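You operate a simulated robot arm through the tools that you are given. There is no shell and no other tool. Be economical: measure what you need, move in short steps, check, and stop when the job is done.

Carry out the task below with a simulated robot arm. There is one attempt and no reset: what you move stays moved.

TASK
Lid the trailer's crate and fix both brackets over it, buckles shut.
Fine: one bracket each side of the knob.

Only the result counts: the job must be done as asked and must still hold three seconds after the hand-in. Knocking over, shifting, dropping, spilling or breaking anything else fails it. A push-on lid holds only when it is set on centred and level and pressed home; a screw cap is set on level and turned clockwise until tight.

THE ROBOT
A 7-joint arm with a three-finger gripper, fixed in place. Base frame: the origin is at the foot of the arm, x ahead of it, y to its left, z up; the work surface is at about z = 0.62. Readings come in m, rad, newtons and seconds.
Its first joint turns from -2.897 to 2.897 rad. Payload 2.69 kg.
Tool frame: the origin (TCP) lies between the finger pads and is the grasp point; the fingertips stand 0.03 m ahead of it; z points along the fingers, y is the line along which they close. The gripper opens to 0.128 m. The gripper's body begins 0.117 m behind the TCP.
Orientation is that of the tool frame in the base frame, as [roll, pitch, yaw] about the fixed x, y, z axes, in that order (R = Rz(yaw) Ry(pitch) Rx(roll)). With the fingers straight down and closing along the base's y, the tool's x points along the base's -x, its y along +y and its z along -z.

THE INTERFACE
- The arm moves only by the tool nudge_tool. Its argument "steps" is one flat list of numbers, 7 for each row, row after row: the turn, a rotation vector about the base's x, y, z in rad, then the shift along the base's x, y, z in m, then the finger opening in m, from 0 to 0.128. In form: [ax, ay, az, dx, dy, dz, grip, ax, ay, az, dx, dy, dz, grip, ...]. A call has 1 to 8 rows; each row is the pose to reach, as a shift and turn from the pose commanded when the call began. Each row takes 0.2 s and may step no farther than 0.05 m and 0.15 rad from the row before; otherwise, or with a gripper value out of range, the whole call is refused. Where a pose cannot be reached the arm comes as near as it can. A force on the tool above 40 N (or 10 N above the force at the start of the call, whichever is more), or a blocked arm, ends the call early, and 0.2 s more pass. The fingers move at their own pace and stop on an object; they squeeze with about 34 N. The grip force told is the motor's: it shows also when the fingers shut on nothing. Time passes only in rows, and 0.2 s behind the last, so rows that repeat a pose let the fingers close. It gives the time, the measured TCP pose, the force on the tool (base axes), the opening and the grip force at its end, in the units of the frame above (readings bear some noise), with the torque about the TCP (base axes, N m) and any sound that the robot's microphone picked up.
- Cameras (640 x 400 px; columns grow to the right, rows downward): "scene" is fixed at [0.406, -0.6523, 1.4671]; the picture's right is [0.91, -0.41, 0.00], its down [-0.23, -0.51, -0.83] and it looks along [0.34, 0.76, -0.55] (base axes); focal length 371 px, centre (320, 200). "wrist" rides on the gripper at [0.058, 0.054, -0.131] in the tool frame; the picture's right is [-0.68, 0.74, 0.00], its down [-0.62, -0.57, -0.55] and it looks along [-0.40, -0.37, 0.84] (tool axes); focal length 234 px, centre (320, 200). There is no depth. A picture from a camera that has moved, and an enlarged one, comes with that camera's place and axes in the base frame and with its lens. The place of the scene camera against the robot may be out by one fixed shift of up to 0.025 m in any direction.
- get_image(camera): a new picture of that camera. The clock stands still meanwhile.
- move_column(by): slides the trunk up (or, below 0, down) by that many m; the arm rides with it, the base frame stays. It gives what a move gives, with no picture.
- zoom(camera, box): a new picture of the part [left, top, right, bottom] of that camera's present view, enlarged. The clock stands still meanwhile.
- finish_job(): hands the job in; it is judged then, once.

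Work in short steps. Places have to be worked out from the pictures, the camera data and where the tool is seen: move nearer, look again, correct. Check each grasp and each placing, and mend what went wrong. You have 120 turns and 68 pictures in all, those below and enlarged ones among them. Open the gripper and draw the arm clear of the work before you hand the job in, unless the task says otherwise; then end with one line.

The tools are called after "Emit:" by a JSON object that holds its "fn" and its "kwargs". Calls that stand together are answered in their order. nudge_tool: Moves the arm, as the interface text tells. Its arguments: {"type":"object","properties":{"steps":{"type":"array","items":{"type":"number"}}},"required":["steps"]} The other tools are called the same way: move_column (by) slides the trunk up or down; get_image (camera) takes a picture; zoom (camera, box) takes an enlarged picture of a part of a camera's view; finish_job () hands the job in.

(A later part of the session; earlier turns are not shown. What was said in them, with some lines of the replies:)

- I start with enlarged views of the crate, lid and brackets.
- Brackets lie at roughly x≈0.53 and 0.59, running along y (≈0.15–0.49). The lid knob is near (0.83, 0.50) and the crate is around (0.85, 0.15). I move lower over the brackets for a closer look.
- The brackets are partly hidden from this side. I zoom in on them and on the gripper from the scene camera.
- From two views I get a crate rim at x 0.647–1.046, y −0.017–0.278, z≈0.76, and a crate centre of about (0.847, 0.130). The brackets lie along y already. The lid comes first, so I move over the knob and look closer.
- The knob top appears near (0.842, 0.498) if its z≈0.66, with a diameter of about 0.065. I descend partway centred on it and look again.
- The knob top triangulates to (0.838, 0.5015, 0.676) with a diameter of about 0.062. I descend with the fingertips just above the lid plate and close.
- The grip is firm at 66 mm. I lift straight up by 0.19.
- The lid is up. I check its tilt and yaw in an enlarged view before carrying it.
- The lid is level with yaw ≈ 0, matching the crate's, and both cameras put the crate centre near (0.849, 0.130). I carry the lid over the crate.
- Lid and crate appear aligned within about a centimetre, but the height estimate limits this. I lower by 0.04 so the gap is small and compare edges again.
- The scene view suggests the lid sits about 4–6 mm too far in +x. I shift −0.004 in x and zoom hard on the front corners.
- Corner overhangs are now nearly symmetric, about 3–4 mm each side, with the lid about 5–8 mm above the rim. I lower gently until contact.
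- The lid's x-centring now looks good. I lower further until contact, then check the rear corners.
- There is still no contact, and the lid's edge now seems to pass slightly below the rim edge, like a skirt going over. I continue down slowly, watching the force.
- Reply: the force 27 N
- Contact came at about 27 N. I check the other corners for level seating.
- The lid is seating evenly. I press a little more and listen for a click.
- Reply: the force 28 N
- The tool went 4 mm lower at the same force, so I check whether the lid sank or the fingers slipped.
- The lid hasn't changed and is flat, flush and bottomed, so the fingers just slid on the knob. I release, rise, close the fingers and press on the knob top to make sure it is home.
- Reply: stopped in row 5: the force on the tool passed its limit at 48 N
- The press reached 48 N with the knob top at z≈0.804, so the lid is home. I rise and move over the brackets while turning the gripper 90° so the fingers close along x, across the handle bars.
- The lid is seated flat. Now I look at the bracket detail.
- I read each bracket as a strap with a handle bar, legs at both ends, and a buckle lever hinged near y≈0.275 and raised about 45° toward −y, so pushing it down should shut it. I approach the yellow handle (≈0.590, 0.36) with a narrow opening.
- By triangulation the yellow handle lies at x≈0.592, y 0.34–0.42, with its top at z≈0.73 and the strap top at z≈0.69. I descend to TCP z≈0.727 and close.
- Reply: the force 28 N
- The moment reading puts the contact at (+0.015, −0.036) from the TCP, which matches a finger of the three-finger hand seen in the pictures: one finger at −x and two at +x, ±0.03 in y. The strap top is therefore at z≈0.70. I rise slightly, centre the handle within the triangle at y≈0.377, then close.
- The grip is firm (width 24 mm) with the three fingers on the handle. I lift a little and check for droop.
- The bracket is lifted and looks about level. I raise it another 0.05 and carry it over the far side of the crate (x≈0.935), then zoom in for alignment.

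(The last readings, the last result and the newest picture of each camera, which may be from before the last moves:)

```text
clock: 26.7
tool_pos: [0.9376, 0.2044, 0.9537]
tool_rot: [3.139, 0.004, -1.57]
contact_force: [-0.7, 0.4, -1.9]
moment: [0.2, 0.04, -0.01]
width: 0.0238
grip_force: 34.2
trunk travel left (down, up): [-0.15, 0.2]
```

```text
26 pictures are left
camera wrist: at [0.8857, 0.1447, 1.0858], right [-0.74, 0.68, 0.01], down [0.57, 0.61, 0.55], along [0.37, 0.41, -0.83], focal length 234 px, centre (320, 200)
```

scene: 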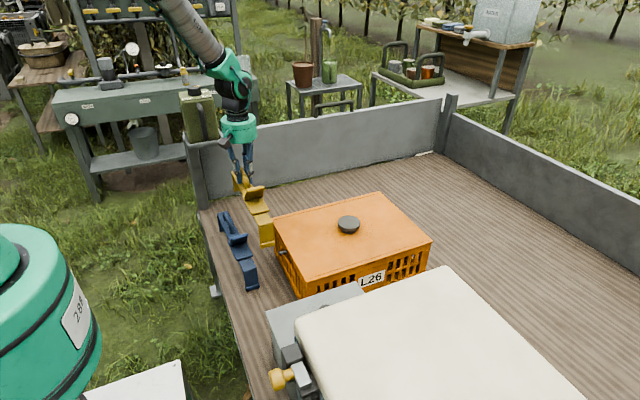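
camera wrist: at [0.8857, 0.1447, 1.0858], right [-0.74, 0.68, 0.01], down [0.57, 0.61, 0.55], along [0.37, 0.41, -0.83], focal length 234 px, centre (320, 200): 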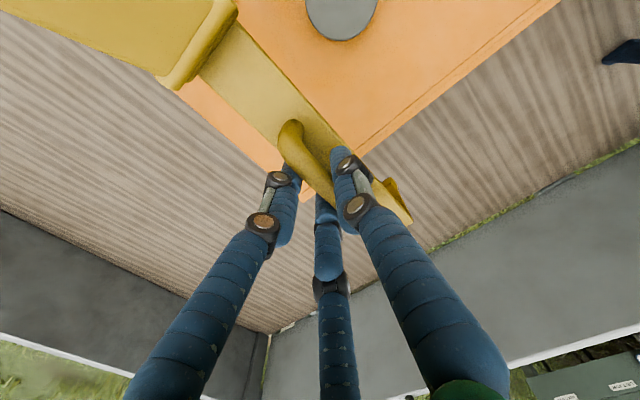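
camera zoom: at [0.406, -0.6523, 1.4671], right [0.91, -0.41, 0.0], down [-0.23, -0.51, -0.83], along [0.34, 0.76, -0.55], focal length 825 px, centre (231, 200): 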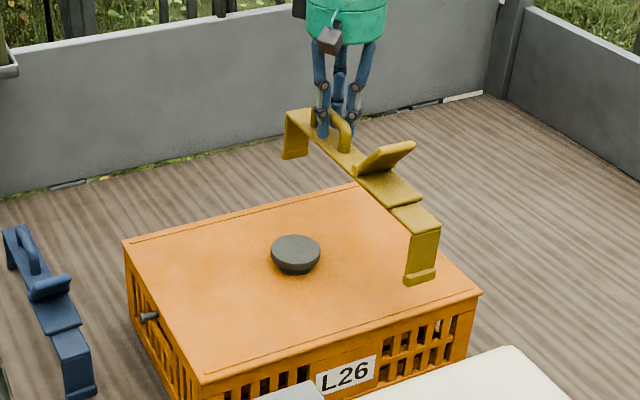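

I lower to just above the lid, with a small y correction, and zoom on both bracket ends.

Emit:
{"fn": "nudge_tool", "kwargs": {"steps": [0, 0, 0, 0, -0.006, -0.02, 0.0, 0, 0, 0, 0, -0.006, -0.047, 0.0, 0, 0, 0, 0, -0.006, -0.047, 0.0]}}

Emit:
{"fn": "zoom", "kwargs": {"camera": "scene", "box": [376, 205, 440, 245]}}

Emit:
{"fn": "zoom", "kwargs": {"camera": "scene", "box": [336, 160, 400, 200]}}

```text
clock: 27.5
tool_pos: [0.9386, 0.1971, 0.9067]
tool_rot: [3.14, 0.005, -1.57]
contact_force: [1.2, -0.3, -2.7]
moment: [0.13, 0.02, -0.02]
width: 0.0239
grip_force: 33.9
trunk travel left (down, up): [-0.15, 0.2]
```

```text
10.00 times, centred on (408, 225) of scene
camera zoom: at [0.406, -0.6523, 1.4671], right [0.91, -0.41, 0.0], down [-0.23, -0.51, -0.83], along [0.34, 0.76, -0.55], focal length 3714 px, centre (-560, -50)
```

zoom: 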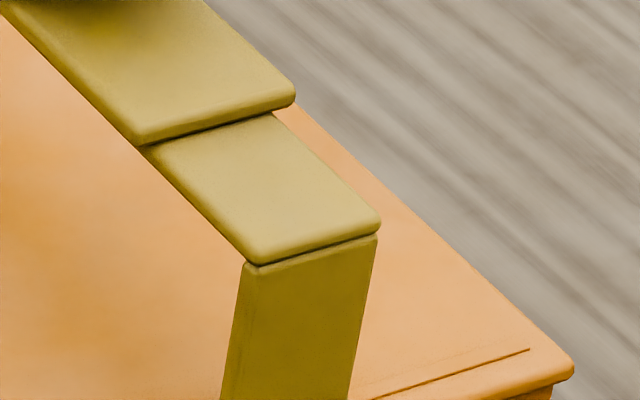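

```text
10.00 times, centred on (368, 180) of scene
camera zoom: at [0.406, -0.6523, 1.4671], right [0.91, -0.41, 0.0], down [-0.23, -0.51, -0.83], along [0.34, 0.76, -0.55], focal length 3714 px, centre (-160, 400)
```

zoom: 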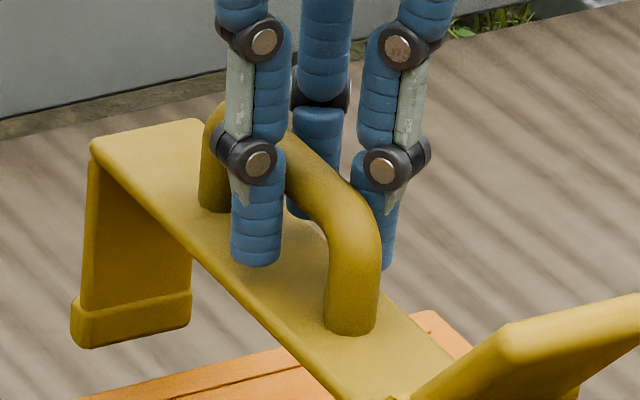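

The bracket appears about 8–14 mm too far in −y relative to the lid. I shift +0.010 in y and zoom on both feet, which are closer to the lid's height.

Emit:
{"fn": "nudge_tool", "kwargs": {"steps": [0, 0, 0, 0, 0.01, 0, 0.0, 0, 0, 0, 0, 0.01, -0.008, 0.0, 0, 0, 0, 0, 0.01, -0.008, 0.0]}}

Emit:
{"fn": "zoom", "kwargs": {"camera": "scene", "box": [376, 225, 440, 265]}}

Emit:
{"fn": "zoom", "kwargs": {"camera": "scene", "box": [336, 170, 400, 210]}}

```text
clock: 28.3
tool_pos: [0.938, 0.2065, 0.8996]
tool_rot: [3.141, 0.005, -1.57]
contact_force: [1.5, 0.5, -0.9]
moment: [0.14, -0.01, 0.02]
width: 0.0239
grip_force: 33.7
trunk travel left (down, up): [-0.15, 0.2]
```

```text
10.00 times, centred on (408, 245) of scene
camera zoom: at [0.406, -0.6523, 1.4671], right [0.91, -0.41, 0.0], down [-0.23, -0.51, -0.83], along [0.34, 0.76, -0.55], focal length 3714 px, centre (-560, -250)
```

zoom: 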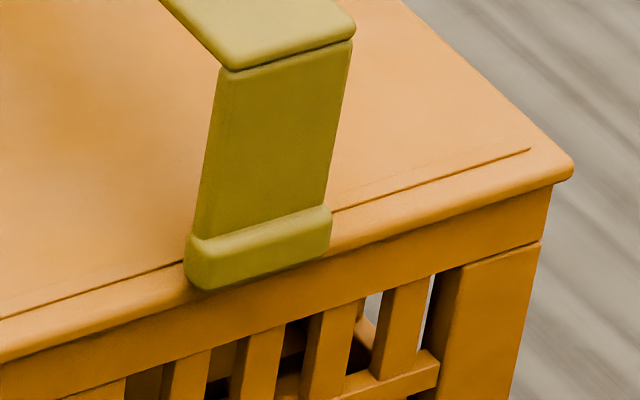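

```text
10.00 times, centred on (368, 190) of scene
camera zoom: at [0.406, -0.6523, 1.4671], right [0.91, -0.41, 0.0], down [-0.23, -0.51, -0.83], along [0.34, 0.76, -0.55], focal length 3714 px, centre (-160, 300)
```

zoom: 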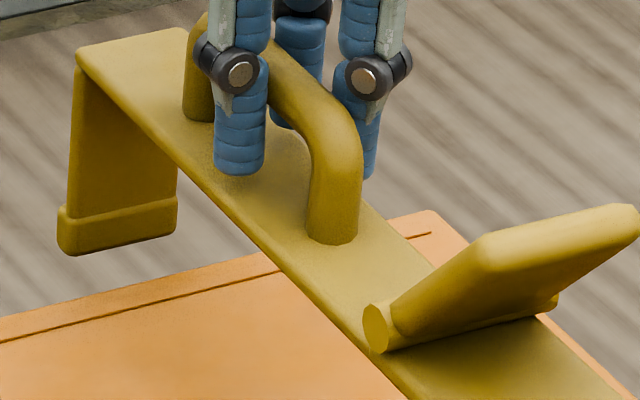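

Rear inner lip ≈0.2836 vs the lid's rear edge ≈0.2835 in scene terms, and the front has a little spare. I shift +0.004 in y and lower carefully so the feet pass the lid edges.

Emit:
{"fn": "nudge_tool", "kwargs": {"steps": [0, 0, 0, 0, 0.004, -0.004, 0.0, 0, 0, 0, 0, 0.004, -0.01, 0.0, 0, 0, 0, 0, 0.004, -0.016, 0.0, 0, 0, 0, 0, 0.004, -0.016, 0.0]}}

Emit:
{"fn": "zoom", "kwargs": {"camera": "scene", "box": [330, 180, 426, 265]}}

```text
clock: 29.3
tool_pos: [0.9398, 0.2112, 0.8839]
tool_rot: [3.141, 0.006, -1.57]
contact_force: [-2.2, 1.1, 3.2]
moment: [-0.72, 0.03, -0.15]
width: 0.0247
grip_force: 34.0
trunk travel left (down, up): [-0.15, 0.2]
```

```text
4.71 times, centred on (378, 222) of scene
camera zoom: at [0.406, -0.6523, 1.4671], right [0.91, -0.41, 0.0], down [-0.23, -0.51, -0.83], along [0.34, 0.76, -0.55], focal length 1748 px, centre (47, 94)
```

zoom: 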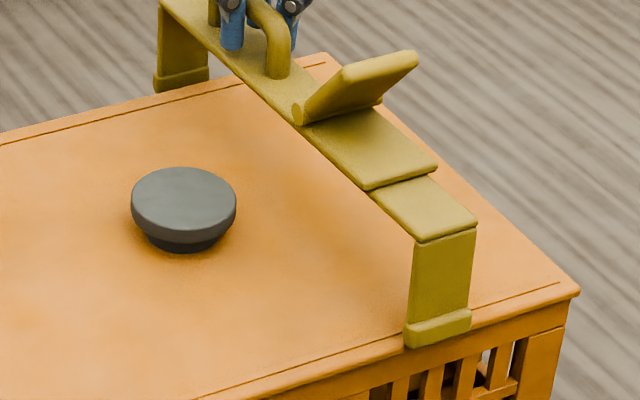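

Contact is at the front foot (moment arm toward −y), so I look closely at both ends.

Emit:
{"fn": "zoom", "kwargs": {"camera": "scene", "box": [384, 235, 432, 265]}}

Emit:
{"fn": "zoom", "kwargs": {"camera": "scene", "box": [344, 176, 400, 211]}}

```text
13.33 times, centred on (408, 250) of scene
camera zoom: at [0.406, -0.6523, 1.4671], right [0.91, -0.41, 0.0], down [-0.23, -0.51, -0.83], along [0.34, 0.76, -0.55], focal length 4952 px, centre (-853, -467)
```

zoom: 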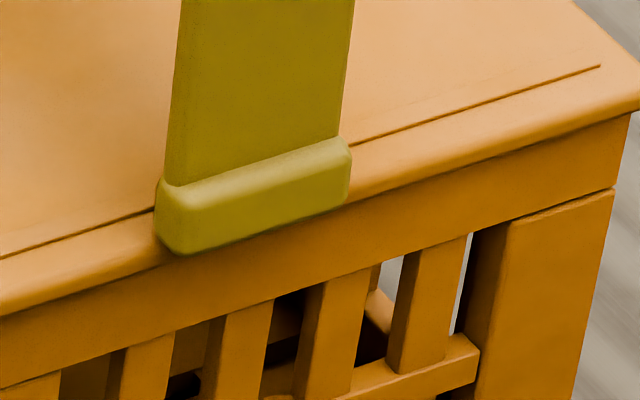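

```text
11.43 times, centred on (372, 194) of scene
camera zoom: at [0.406, -0.6523, 1.4671], right [0.91, -0.41, 0.0], down [-0.23, -0.51, -0.83], along [0.34, 0.76, -0.55], focal length 4244 px, centre (-274, 274)
```

zoom: 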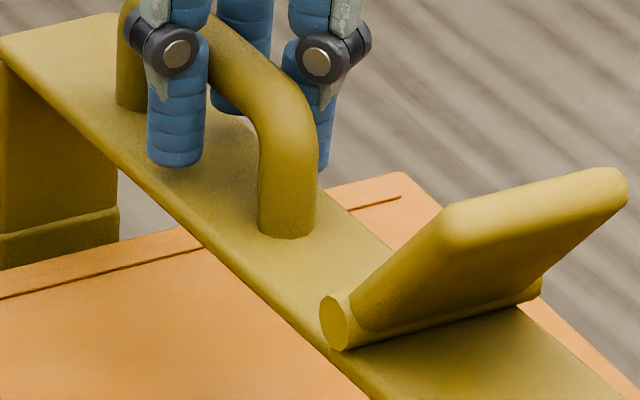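

The front foot overlaps the lid edge by a few mm. I lift slightly, shift −0.004 in y and try again.

Emit:
{"fn": "nudge_tool", "kwargs": {"steps": [0, 0, 0, 0, 0, 0.008, 0.0, 0, 0, 0, 0, -0.0045, 0.008, 0.0, 0, 0, 0, 0, -0.0045, 0.008, 0.0, 0, 0, 0, 0, -0.0045, 0.002, 0.0, 0, 0, 0, 0, -0.0045, -0.004, 0.0, 0, 0, 0, 0, -0.0045, -0.008, 0.0, 0, 0, 0, 0, -0.0045, -0.008, 0.0]}}

Emit:
{"fn": "zoom", "kwargs": {"camera": "scene", "box": [344, 180, 424, 265]}}

```text
clock: 30.9
tool_pos: [0.9401, 0.2076, 0.8749]
tool_rot: [3.141, 0.006, -1.57]
contact_force: [0.1, 0.0, -2.4]
moment: [0.09, 0.01, -0.04]
width: 0.0244
grip_force: 34.0
trunk travel left (down, up): [-0.15, 0.2]
```

```text
4.71 times, centred on (384, 222) of scene
camera zoom: at [0.406, -0.6523, 1.4671], right [0.91, -0.41, 0.0], down [-0.23, -0.51, -0.83], along [0.34, 0.76, -0.55], focal length 1748 px, centre (19, 94)
```

zoom: 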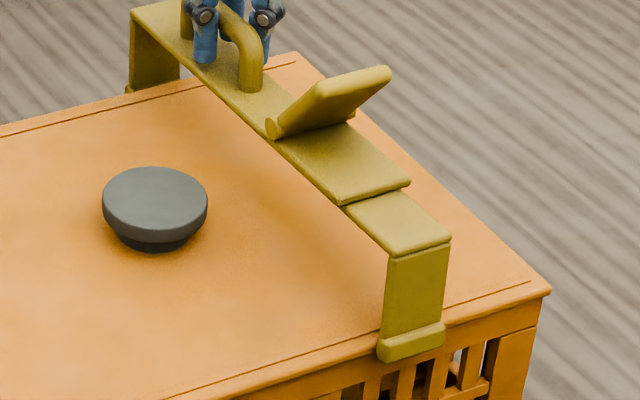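

Both feet are past the lid edges without contact. I continue lowering.

Emit:
{"fn": "nudge_tool", "kwargs": {"steps": [0, 0, 0, 0, 0, -0.008, 0.0, 0, 0, 0, 0, 0, -0.016, 0.0, 0, 0, 0, 0, 0, -0.024, 0.0, 0, 0, 0, 0, 0, -0.032, 0.0, 0, 0, 0, 0, 0, -0.04, 0.0, 0, 0, 0, 0, 0, -0.046, 0.0]}}

```text
clock: 32.3
tool_pos: [0.94, 0.2076, 0.8285]
tool_rot: [-3.141, 0.005, -1.571]
contact_force: [0.1, 0.3, -1.0]
moment: [0.13, -0.03, 0.04]
width: 0.0242
grip_force: 33.3
trunk travel left (down, up): [-0.15, 0.2]
```

Still free, so I lower the last bit to contact.

Emit:
{"fn": "nudge_tool", "kwargs": {"steps": [0, 0, 0, 0, 0, -0.005, 0.0, 0, 0, 0, 0, 0, -0.01, 0.0, 0, 0, 0, 0, 0, -0.014, 0.0, 0, 0, 0, 0, 0, -0.017, 0.0, 0, 0, 0, 0, 0, -0.017, 0.0]}}

Emit:
{"fn": "zoom", "kwargs": {"camera": "scene", "box": [330, 180, 450, 285]}}

```text
clock: 33.2
tool_pos: [0.9439, 0.2065, 0.8214]
tool_rot: [-3.132, 0.008, -1.569]
contact_force: [3.0, -3.4, 5.5]
moment: [0.73, -0.04, 0.15]
width: 0.0242
grip_force: 33.8
trunk travel left (down, up): [-0.15, 0.2]
stopped in row 4: the force on the tool passed its limit at 41 N (the readings are from after the stop); the commanded pose is now the measured one
```

```text
3.81 times, centred on (390, 232) of scene
camera zoom: at [0.406, -0.6523, 1.4671], right [0.91, -0.41, 0.0], down [-0.23, -0.51, -0.83], along [0.34, 0.76, -0.55], focal length 1415 px, centre (53, 76)
```

zoom: 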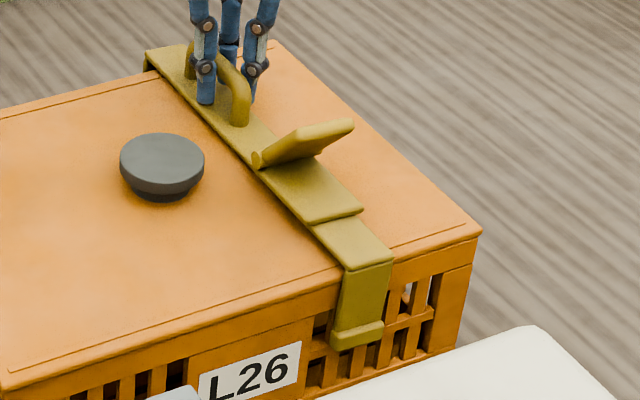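

The yellow bracket sits on the lid. I release the handle, rise, close the fingers and move above the raised lever.

Emit:
{"fn": "nudge_tool", "kwargs": {"steps": [0, 0, 0, 0, 0, 0, 0.06, 0, 0, 0, 0, 0, 0, 0.06, 0, 0, 0, 0, 0, 0.03, 0.06, 0, 0, 0, 0, 0, 0.08, 0.06, 0, 0, 0, -0.003, -0.045, 0.1, 0.03, 0, 0, 0, -0.005, -0.095, 0.1, 0.0, 0, 0, 0, -0.005, -0.142, 0.1, 0.0, 0, 0, 0, -0.005, -0.148, 0.09, 0.0]}}

Emit:
{"fn": "zoom", "kwargs": {"camera": "scene", "box": [330, 150, 450, 285]}}

Emit:
{"fn": "get_image", "kwargs": {"camera": "wrist"}}

```text
clock: 35.0
tool_pos: [0.9361, 0.0579, 0.9092]
tool_rot: [-3.133, 0.007, -1.57]
contact_force: [-0.5, 0.4, 0.0]
moment: [0.05, -0.02, 0.01]
width: 0.0021
grip_force: 31.5
trunk travel left (down, up): [-0.15, 0.2]
```

```text
2.96 times, centred on (390, 218) of scene
camera zoom: at [0.406, -0.6523, 1.4671], right [0.91, -0.41, 0.0], down [-0.23, -0.51, -0.83], along [0.34, 0.76, -0.55], focal length 1100 px, centre (113, 148)
```

zoom: 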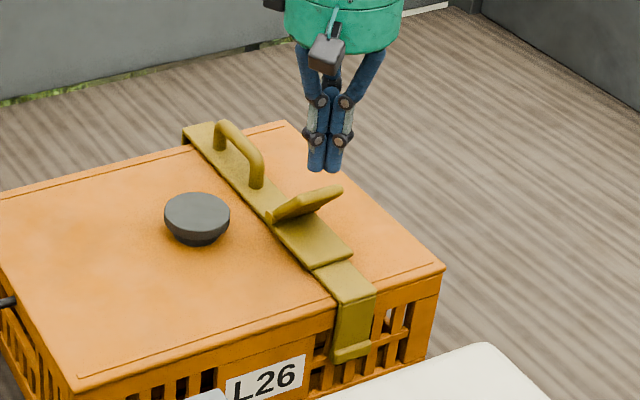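

```text
15 pictures are left
camera wrist: at [0.8819, -0.0011, 1.0404], right [-0.74, 0.68, 0.0], down [0.56, 0.61, 0.56], along [0.38, 0.41, -0.83], focal length 234 px, centre (320, 200)
```

wrist: 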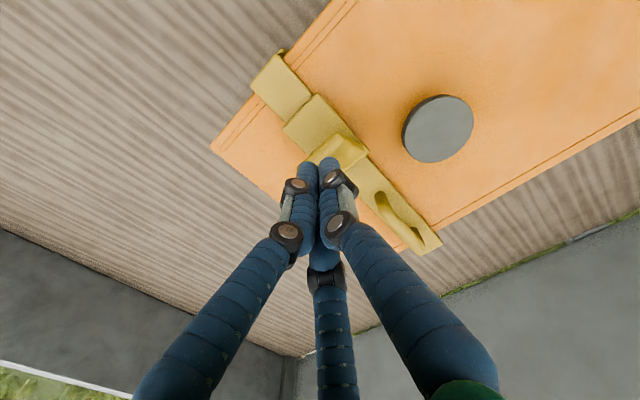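

The lever tip is at about (0.937, 0.061, 0.836) with its hinge around y≈0.105. I press down with closed fingers at y≈0.066.

Emit:
{"fn": "nudge_tool", "kwargs": {"steps": [0, 0, 0, 0.001, 0.008, -0.02, 0.0, 0, 0, 0, 0.001, 0.008, -0.035, 0.0, 0, 0, 0, 0.001, 0.008, -0.045, 0.0, 0, 0, 0, 0.001, 0.008, -0.055, 0.0, 0, 0, 0, 0.001, 0.008, -0.063, 0.0, 0, 0, 0, 0.001, 0.008, -0.07, 0.0]}}

```text
clock: 36.4
tool_pos: [0.9405, 0.0665, 0.8393]
tool_rot: [-3.135, 0.007, -1.571]
contact_force: [-0.3, 0.0, 0.0]
moment: [-0.01, 0.03, 0.0]
width: 0.002
grip_force: 31.7
trunk travel left (down, up): [-0.15, 0.2]
```

There's no force at fingertip z≈0.81, so I check visually.

Emit:
{"fn": "zoom", "kwargs": {"camera": "scene", "box": [340, 170, 440, 260]}}

```text
4.44 times, centred on (390, 215) of scene
camera zoom: at [0.406, -0.6523, 1.4671], right [0.91, -0.41, 0.0], down [-0.23, -0.51, -0.83], along [0.34, 0.76, -0.55], focal length 1650 px, centre (9, 133)
```

zoom: 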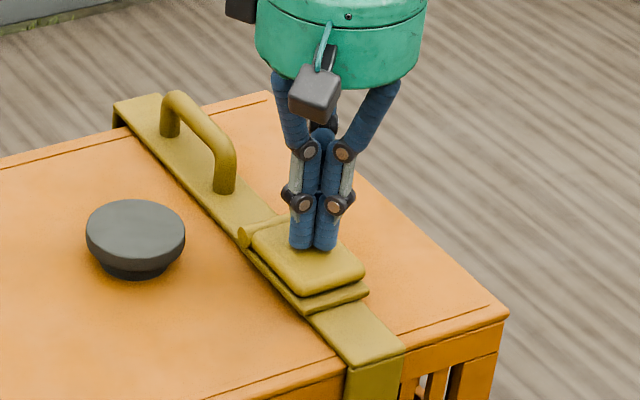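

The lever has folded down almost flat. I press it home.

Emit:
{"fn": "nudge_tool", "kwargs": {"steps": [0, 0, 0, -0.002, -0.01, -0.004, 0.0, 0, 0, 0, -0.002, -0.015, -0.01, 0.0, 0, 0, 0, -0.002, -0.015, -0.015, 0.0, 0, 0, 0, -0.002, -0.015, -0.02, 0.0, 0, 0, 0, -0.002, -0.015, -0.024, 0.0]}}

```text
clock: 37.2
tool_pos: [0.9417, 0.0537, 0.8338]
tool_rot: [-3.123, 0.007, -1.571]
contact_force: [3.3, 0.8, 10.5]
moment: [0.1, -0.1, -0.08]
width: 0.0059
grip_force: 30.8
trunk travel left (down, up): [-0.15, 0.2]
stopped in row 3: the force on the tool passed its limit at 44 N (the readings are from after the stop); the commanded pose is now the measured one
```

I pressed to 44 N. I rise and check that the lever stays down.

Emit:
{"fn": "nudge_tool", "kwargs": {"steps": [0, 0, 0, 0, 0, 0.03, 0.0, -0.018, 0, 0, -0.03, 0.03, 0.07, 0.03, -0.018, 0, 0, -0.06, 0.07, 0.09, 0.055, -0.018, 0, 0, -0.1, 0.095, 0.1, 0.055]}}

Emit:
{"fn": "zoom", "kwargs": {"camera": "scene", "box": [340, 180, 440, 270]}}

```text
refused: row 2 steps farther than a row can; nothing moved
```

```text
4.44 times, centred on (390, 225) of scene
camera zoom: at [0.406, -0.6523, 1.4671], right [0.91, -0.41, 0.0], down [-0.23, -0.51, -0.83], along [0.34, 0.76, -0.55], focal length 1650 px, centre (9, 89)
```

zoom: 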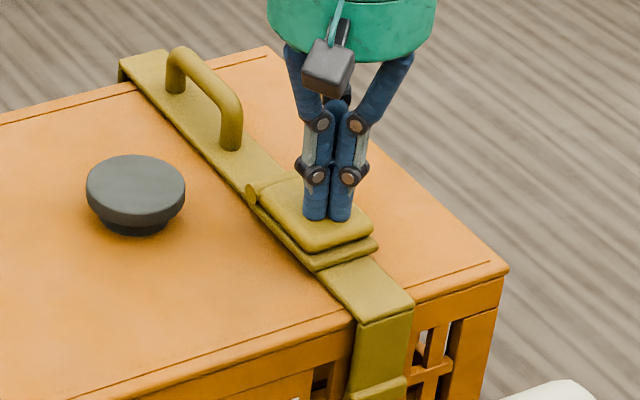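

The lever lies flat on its plate. I go to the blue bracket, whose handle centre I estimate at (0.526, 0.395), so the TCP target is about (0.533, 0.394).

Emit:
{"fn": "nudge_tool", "kwargs": {"steps": [0, 0, 0, 0, 0, 0.045, 0.0, -0.018, 0, 0, -0.01, 0.01, 0.09, 0.03, -0.018, 0, 0, -0.048, 0.04, 0.1, 0.06, -0.018, 0, 0, -0.086, 0.07, 0.1, 0.06, -0.018, 0, 0, -0.124, 0.1, 0.1, 0.06, -0.018, 0, 0, -0.162, 0.13, 0.1, 0.06, -0.018, 0, 0, -0.2, 0.16, 0.1, 0.06, -0.018, 0, 0, -0.238, 0.19, 0.1, 0.06]}}

Emit:
{"fn": "nudge_tool", "kwargs": {"steps": [0, 0, 0, -0.038, 0.031, 0, 0.06, 0, 0, 0, -0.076, 0.062, 0, 0.06, 0, 0, 0, -0.114, 0.093, 0, 0.06, 0, 0, 0, -0.152, 0.124, -0.01, 0.06, 0, 0, 0, -0.17, 0.148, -0.045, 0.06, 0, 0, 0, -0.17, 0.15, -0.09, 0.06, 0, 0, 0, -0.17, 0.15, -0.11, 0.06]}}

Emit:
{"fn": "get_image", "kwargs": {"camera": "wrist"}}

```text
clock: 39.0
tool_pos: [0.7023, 0.24, 0.9309]
tool_rot: [-3.128, -0.01, -1.572]
contact_force: [-0.2, 0.6, 0.9]
moment: [-0.02, 0.04, -0.01]
width: 0.06
grip_force: 0.0
trunk travel left (down, up): [-0.15, 0.2]
```

```text
clock: 40.6
tool_pos: [0.5336, 0.3969, 0.8187]
tool_rot: [-3.127, -0.011, -1.569]
contact_force: [0.3, 0.0, 0.1]
moment: [-0.02, 0.01, -0.01]
width: 0.0601
grip_force: 0.0
trunk travel left (down, up): [-0.15, 0.2]
```

```text
12 pictures are left
camera wrist: at [0.4785, 0.3396, 0.9501], right [-0.74, 0.68, -0.02], down [0.56, 0.62, 0.55], along [0.38, 0.39, -0.84], focal length 234 px, centre (320, 200)
```

wrist: 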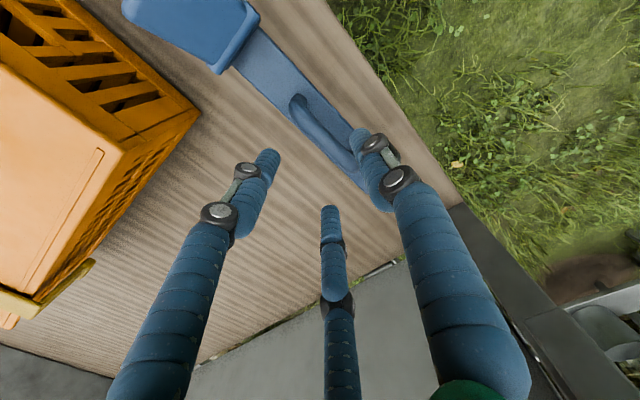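

The blue handle looks to be centred near (0.523, 0.391). I straighten the small tilt and descend to the same grasp height as before, then close.

Emit:
{"fn": "nudge_tool", "kwargs": {"steps": [0.011, 0.013, 0, -0.003, -0.005, -0.03, 0.06, 0.011, 0.013, 0, -0.003, -0.005, -0.06, 0.06, 0.011, 0.013, 0, -0.003, -0.005, -0.078, 0.06, 0.011, 0.013, 0, -0.003, -0.005, -0.078, 0.04, 0.011, 0.013, 0, -0.003, -0.005, -0.078, 0.02, 0.011, 0.013, 0, -0.003, -0.005, -0.078, 0.0, 0.011, 0.013, 0, -0.003, -0.005, -0.078, 0.0]}}

Emit:
{"fn": "zoom", "kwargs": {"camera": "wrist", "box": [200, 50, 440, 250]}}

```text
clock: 42.2
tool_pos: [0.5319, 0.3899, 0.7433]
tool_rot: [-3.14, -0.001, -1.571]
contact_force: [-0.2, -0.5, 0.1]
moment: [0.06, -0.02, 0.06]
width: 0.0244
grip_force: 34.1
trunk travel left (down, up): [-0.15, 0.2]
```

```text
2.00 times, centred on (320, 150) of wrist
camera zoom: at [0.4783, 0.3313, 0.8753], right [-0.74, 0.68, 0.0], down [0.56, 0.62, 0.55], along [0.37, 0.4, -0.84], focal length 468 px, centre (320, 300)
```

zoom: 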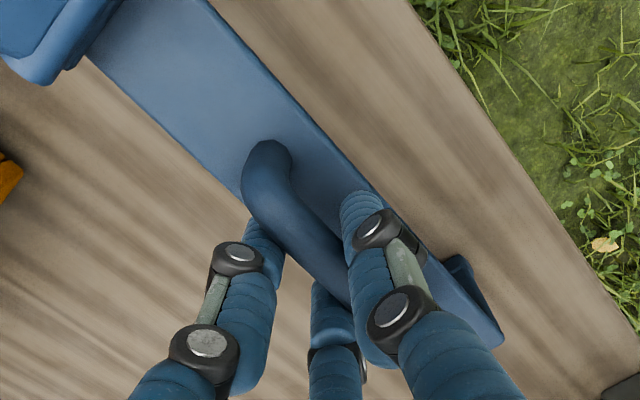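

The grasp is essentially identical to the yellow one. I lift and carry the bracket above the near side (TCP target about (0.755, 0.207)).

Emit:
{"fn": "nudge_tool", "kwargs": {"steps": [0, 0, 0, 0, 0, 0.04, 0.0, 0, 0, 0, 0, 0, 0.085, 0.0, 0, 0, 0, 0, 0, 0.13, 0.0, 0, 0, 0, 0, 0, 0.175, 0.0, 0, 0, 0, 0.015, -0.01, 0.205, 0.0, 0, 0, 0, 0.05, -0.042, 0.205, 0.0, 0, 0, 0, 0.085, -0.075, 0.205, 0.0, 0, 0, 0, 0.12, -0.105, 0.205, 0.0]}}

Emit:
{"fn": "nudge_tool", "kwargs": {"steps": [0, 0, 0, 0.035, -0.03, 0, 0.0, 0, 0, 0, 0.07, -0.055, 0, 0.0, 0, 0, 0, 0.103, -0.078, -0.015, 0.0, 0, 0, 0, 0.103, -0.078, -0.045, 0.0, 0, 0, 0, 0.103, -0.078, -0.053, 0.0, 0, 0, 0, 0.103, -0.078, -0.053, 0.0]}}

Emit:
{"fn": "zoom", "kwargs": {"camera": "scene", "box": [260, 170, 440, 295]}}

```text
clock: 44.0
tool_pos: [0.65, 0.2817, 0.9501]
tool_rot: [-3.142, -0.001, -1.57]
contact_force: [0.2, -0.2, -2.2]
moment: [0.13, -0.03, 0.02]
width: 0.024
grip_force: 33.8
trunk travel left (down, up): [-0.15, 0.2]
```

```text
clock: 45.4
tool_pos: [0.7527, 0.2052, 0.8931]
tool_rot: [3.141, 0.0, -1.571]
contact_force: [0.4, 0.2, -1.0]
moment: [0.1, 0.03, 0.0]
width: 0.0246
grip_force: 35.0
trunk travel left (down, up): [-0.15, 0.2]
```

```text
3.20 times, centred on (350, 232) of scene
camera zoom: at [0.406, -0.6523, 1.4671], right [0.91, -0.41, 0.0], down [-0.23, -0.51, -0.83], along [0.34, 0.76, -0.55], focal length 1188 px, centre (224, 96)
```

zoom: 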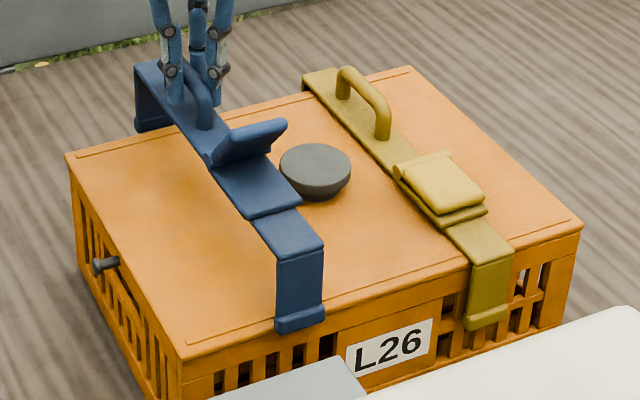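

The yellow buckle is visibly shut, and the blue is hovering well. I adjust y by +0.0015 and lower past the lid edges gently.

Emit:
{"fn": "nudge_tool", "kwargs": {"steps": [0, 0, 0, 0.001, 0.0015, 0, 0.0, 0, 0, 0, 0.001, 0.0015, -0.006, 0.0, 0, 0, 0, 0.001, 0.0015, -0.01, 0.0, 0, 0, 0, 0.001, 0.0015, -0.014, 0.0, 0, 0, 0, 0.001, 0.0015, -0.018, 0.0, 0, 0, 0, 0.001, 0.0015, -0.018, 0.0]}}

```text
clock: 46.8
tool_pos: [0.7541, 0.2072, 0.8773]
tool_rot: [-3.14, -0.001, -1.572]
contact_force: [-0.6, 0.0, -2.0]
moment: [0.11, -0.01, -0.01]
width: 0.0245
grip_force: 33.9
trunk travel left (down, up): [-0.15, 0.2]
```

No contact, so the feet should be passing. I continue down.

Emit:
{"fn": "nudge_tool", "kwargs": {"steps": [0, 0, 0, 0, 0, -0.004, 0.0, 0, 0, 0, 0, 0, -0.01, 0.0, 0, 0, 0, 0, 0, -0.018, 0.0, 0, 0, 0, 0, 0, -0.026, 0.0, 0, 0, 0, 0, 0, -0.034, 0.0, 0, 0, 0, 0, 0, -0.042, 0.0, 0, 0, 0, 0, 0, -0.047, 0.0]}}

Emit:
{"fn": "nudge_tool", "kwargs": {"steps": [0, 0, 0, 0, 0, -0.004, 0.0, 0, 0, 0, 0, 0, -0.008, 0.0, 0, 0, 0, 0, 0, -0.011, 0.0, 0, 0, 0, 0, 0, -0.011, 0.0]}}

Emit:
{"fn": "zoom", "kwargs": {"camera": "scene", "box": [260, 170, 440, 295]}}

```text
clock: 48.4
tool_pos: [0.7523, 0.208, 0.8305]
tool_rot: [-3.141, 0.0, -1.571]
contact_force: [0.1, -5.0, -1.7]
moment: [-0.29, -0.03, -0.07]
width: 0.024
grip_force: 34.4
trunk travel left (down, up): [-0.15, 0.2]
```

```text
clock: 49.1
tool_pos: [0.7568, 0.2067, 0.8283]
tool_rot: [-3.13, 0.004, -1.572]
contact_force: [0.3, -6.8, 11.1]
moment: [-0.21, -0.03, -0.08]
width: 0.0241
grip_force: 33.9
trunk travel left (down, up): [-0.15, 0.2]
stopped in row 3: the force on the tool passed its limit at 43 N (the readings are from after the stop); the commanded pose is now the measured one
```

```text
3.20 times, centred on (350, 232) of scene
camera zoom: at [0.406, -0.6523, 1.4671], right [0.91, -0.41, 0.0], down [-0.23, -0.51, -0.83], along [0.34, 0.76, -0.55], focal length 1188 px, centre (224, 96)
```

zoom: 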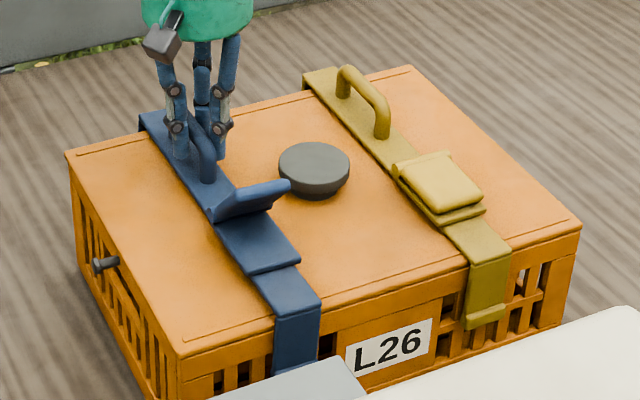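

The bracket is nearly down, with a small −y side force. I zoom to check whether the strap sits flat on the lid.

Emit:
{"fn": "zoom", "kwargs": {"camera": "scene", "box": [280, 195, 360, 280]}}

```text
4.71 times, centred on (320, 238) of scene
camera zoom: at [0.406, -0.6523, 1.4671], right [0.91, -0.41, 0.0], down [-0.23, -0.51, -0.83], along [0.34, 0.76, -0.55], focal length 1748 px, centre (320, 24)
```

zoom: 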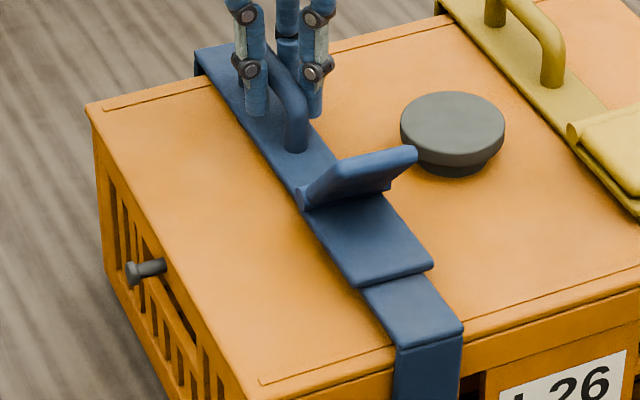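

The strap lies flat on the lid. I release, rise, close the fingers and press the blue lever the same way as the yellow one.

Emit:
{"fn": "nudge_tool", "kwargs": {"steps": [0, 0, 0, 0, 0, 0, 0.06, 0, 0, 0, 0, 0, 0, 0.06, 0, 0, 0, 0, 0, 0.03, 0.06, 0, 0.011, 0, 0, 0, 0.075, 0.06, 0, 0.011, 0, -0.003, -0.045, 0.09, 0.03, 0, 0.011, 0, -0.005, -0.093, 0.09, 0.0, 0, 0.011, 0, -0.005, -0.14, 0.09, 0.0, 0, 0.011, 0, -0.005, -0.14, 0.07, 0.0]}}

Emit:
{"fn": "zoom", "kwargs": {"camera": "scene", "box": [260, 170, 440, 295]}}

```text
clock: 50.9
tool_pos: [0.7503, 0.068, 0.8977]
tool_rot: [3.138, 0.006, -1.57]
contact_force: [0.3, -0.8, 1.1]
moment: [0.04, 0.03, 0.02]
width: 0.0021
grip_force: 31.7
trunk travel left (down, up): [-0.15, 0.2]
```

```text
3.20 times, centred on (350, 232) of scene
camera zoom: at [0.406, -0.6523, 1.4671], right [0.91, -0.41, 0.0], down [-0.23, -0.51, -0.83], along [0.34, 0.76, -0.55], focal length 1188 px, centre (224, 96)
```

zoom: 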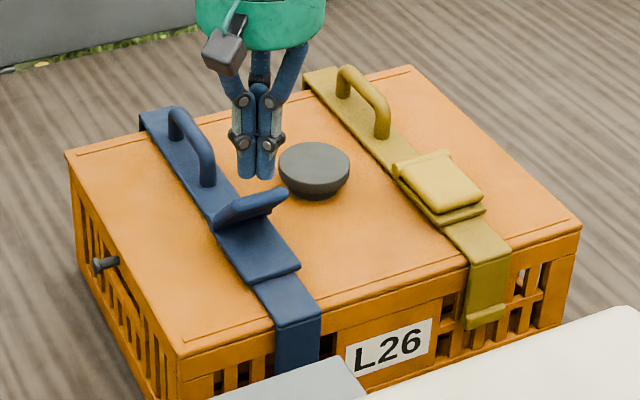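

Both brackets are seated, one each side of the knob. I press the blue lever down.

Emit:
{"fn": "nudge_tool", "kwargs": {"steps": [0, 0, 0, 0, 0, -0.02, 0.0, 0, 0, 0, 0, 0, -0.032, 0.0, 0, 0, 0, 0, 0, -0.042, 0.0, 0, 0, 0, 0, -0.002, -0.05, 0.0, 0, 0, 0, 0, -0.006, -0.056, 0.0, 0, 0, 0, 0, -0.014, -0.06, 0.0, 0, 0, 0, 0, -0.014, -0.065, 0.0, 0, 0, 0, 0, -0.014, -0.07, 0.0]}}

Emit:
{"fn": "zoom", "kwargs": {"camera": "scene", "box": [280, 195, 360, 280]}}

```text
clock: 52.6
tool_pos: [0.7557, 0.0547, 0.8344]
tool_rot: [-3.138, 0.002, -1.572]
contact_force: [4.4, -1.0, 11.0]
moment: [0.09, -0.13, -0.1]
width: 0.0059
grip_force: 31.0
trunk travel left (down, up): [-0.15, 0.2]
stopped in row 8: the force on the tool passed its limit at 48 N (the readings are from after the stop); the commanded pose is now the measured one
```

```text
4.71 times, centred on (320, 238) of scene
camera zoom: at [0.406, -0.6523, 1.4671], right [0.91, -0.41, 0.0], down [-0.23, -0.51, -0.83], along [0.34, 0.76, -0.55], focal length 1748 px, centre (320, 24)
```

zoom: 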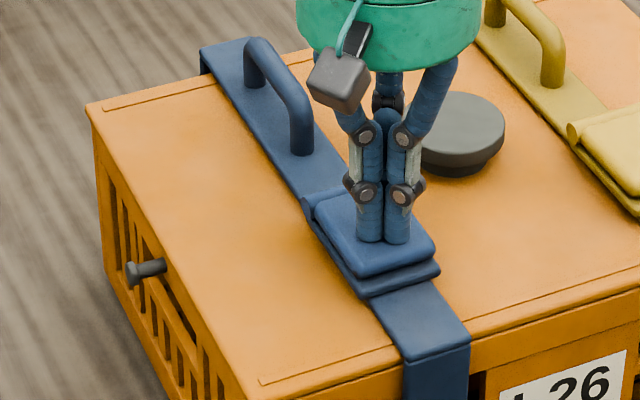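

The blue lever is flat. I draw the arm up and clear, then inspect the final state.

Emit:
{"fn": "nudge_tool", "kwargs": {"steps": [0, 0, 0, 0, 0, 0.03, 0.0, 0, 0, 0, 0, 0, 0.075, 0.03, 0, 0, 0, -0.03, 0.02, 0.11, 0.06, 0, 0, 0, -0.06, 0.04, 0.14, 0.1, 0, 0, 0, -0.1, 0.06, 0.16, 0.128, 0, 0, 0, -0.14, 0.08, 0.18, 0.128, 0, 0, 0, -0.18, 0.1, 0.2, 0.128, 0, 0, 0, -0.22, 0.12, 0.2, 0.128]}}

Emit:
{"fn": "zoom", "kwargs": {"camera": "scene", "box": [260, 170, 440, 295]}}

Emit:
{"fn": "zoom", "kwargs": {"camera": "scene", "box": [300, 200, 400, 262]}}

```text
refused: row 3 steps farther than a row can; nothing moved
```

```text
3.20 times, centred on (350, 232) of scene
camera zoom: at [0.406, -0.6523, 1.4671], right [0.91, -0.41, 0.0], down [-0.23, -0.51, -0.83], along [0.34, 0.76, -0.55], focal length 1188 px, centre (224, 96)
```

zoom: 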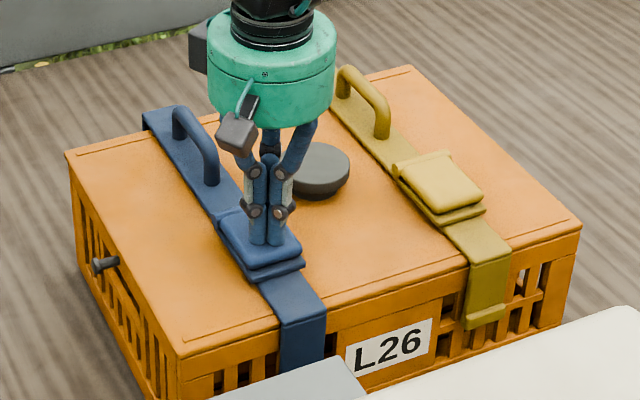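

```text
6.40 times, centred on (350, 231) of scene
camera zoom: at [0.406, -0.6523, 1.4671], right [0.91, -0.41, 0.0], down [-0.23, -0.51, -0.83], along [0.34, 0.76, -0.55], focal length 2377 px, centre (128, 2)
```

zoom: 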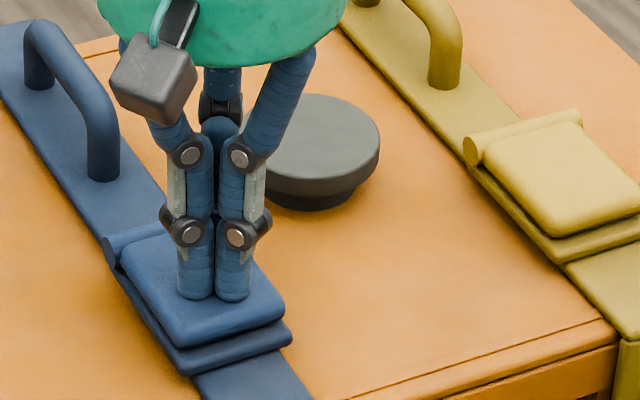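

Both levers look flat. My retreat step was too long and was refused, so I repeat it with shorter steps.

Emit:
{"fn": "nudge_tool", "kwargs": {"steps": [0, 0, 0, 0, 0, 0.03, 0.0, 0, 0, 0, 0, 0, 0.075, 0.03, 0, 0, 0, -0.02, 0.01, 0.11, 0.06, 0, 0, 0, -0.05, 0.02, 0.14, 0.1, 0, 0, 0, -0.09, 0.035, 0.16, 0.128, 0, 0, 0, -0.13, 0.05, 0.18, 0.128, 0, 0, 0, -0.17, 0.065, 0.2, 0.128, 0, 0, 0, -0.21, 0.08, 0.2, 0.128]}}

Emit:
{"fn": "zoom", "kwargs": {"camera": "scene", "box": [260, 170, 440, 295]}}

```text
clock: 54.4
tool_pos: [0.5453, 0.1352, 1.0319]
tool_rot: [-3.14, 0.001, -1.569]
contact_force: [-0.3, -0.2, -0.4]
moment: [-0.01, 0.03, 0.0]
width: 0.1282
grip_force: 0.2
trunk travel left (down, up): [-0.15, 0.2]
```

```text
3.20 times, centred on (350, 232) of scene
camera zoom: at [0.406, -0.6523, 1.4671], right [0.91, -0.41, 0.0], down [-0.23, -0.51, -0.83], along [0.34, 0.76, -0.55], focal length 1188 px, centre (224, 96)
```

zoom: 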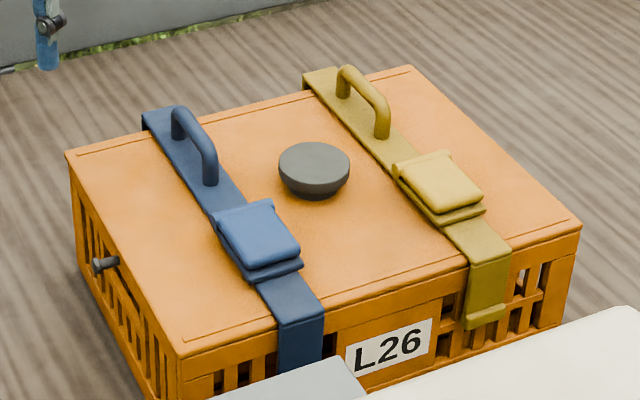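

Everything holds. One more close look at the levers' closure.

Emit:
{"fn": "zoom", "kwargs": {"camera": "scene", "box": [312, 205, 402, 262]}}

```text
7.02 times, centred on (357, 234) of scene
camera zoom: at [0.406, -0.6523, 1.4671], right [0.91, -0.41, 0.0], down [-0.23, -0.51, -0.83], along [0.34, 0.76, -0.55], focal length 2606 px, centre (60, -35)
```

zoom: 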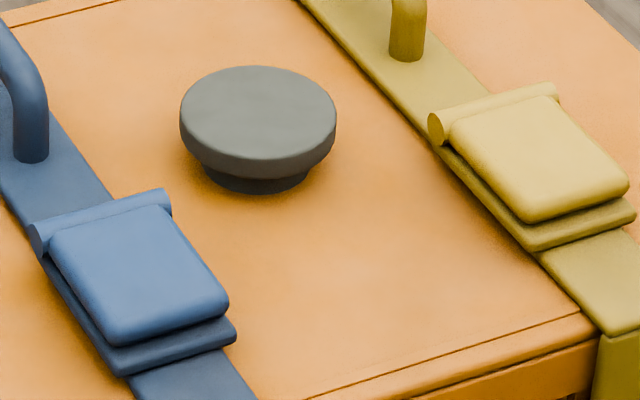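

Both buckles are shut flat, the lid is seated, one bracket sits on each side of the knob, and the arm is clear. I hand in.

Emit:
{"fn": "finish_job", "kwargs": {}}

```text
The job is handed in.
```

I put the lid on the crate and fitted the yellow and blue brackets over it, one on each side of the knob, with both buckles pressed shut; the last pictures showed everything holding, though I never heard a click from the lid or the buckles.
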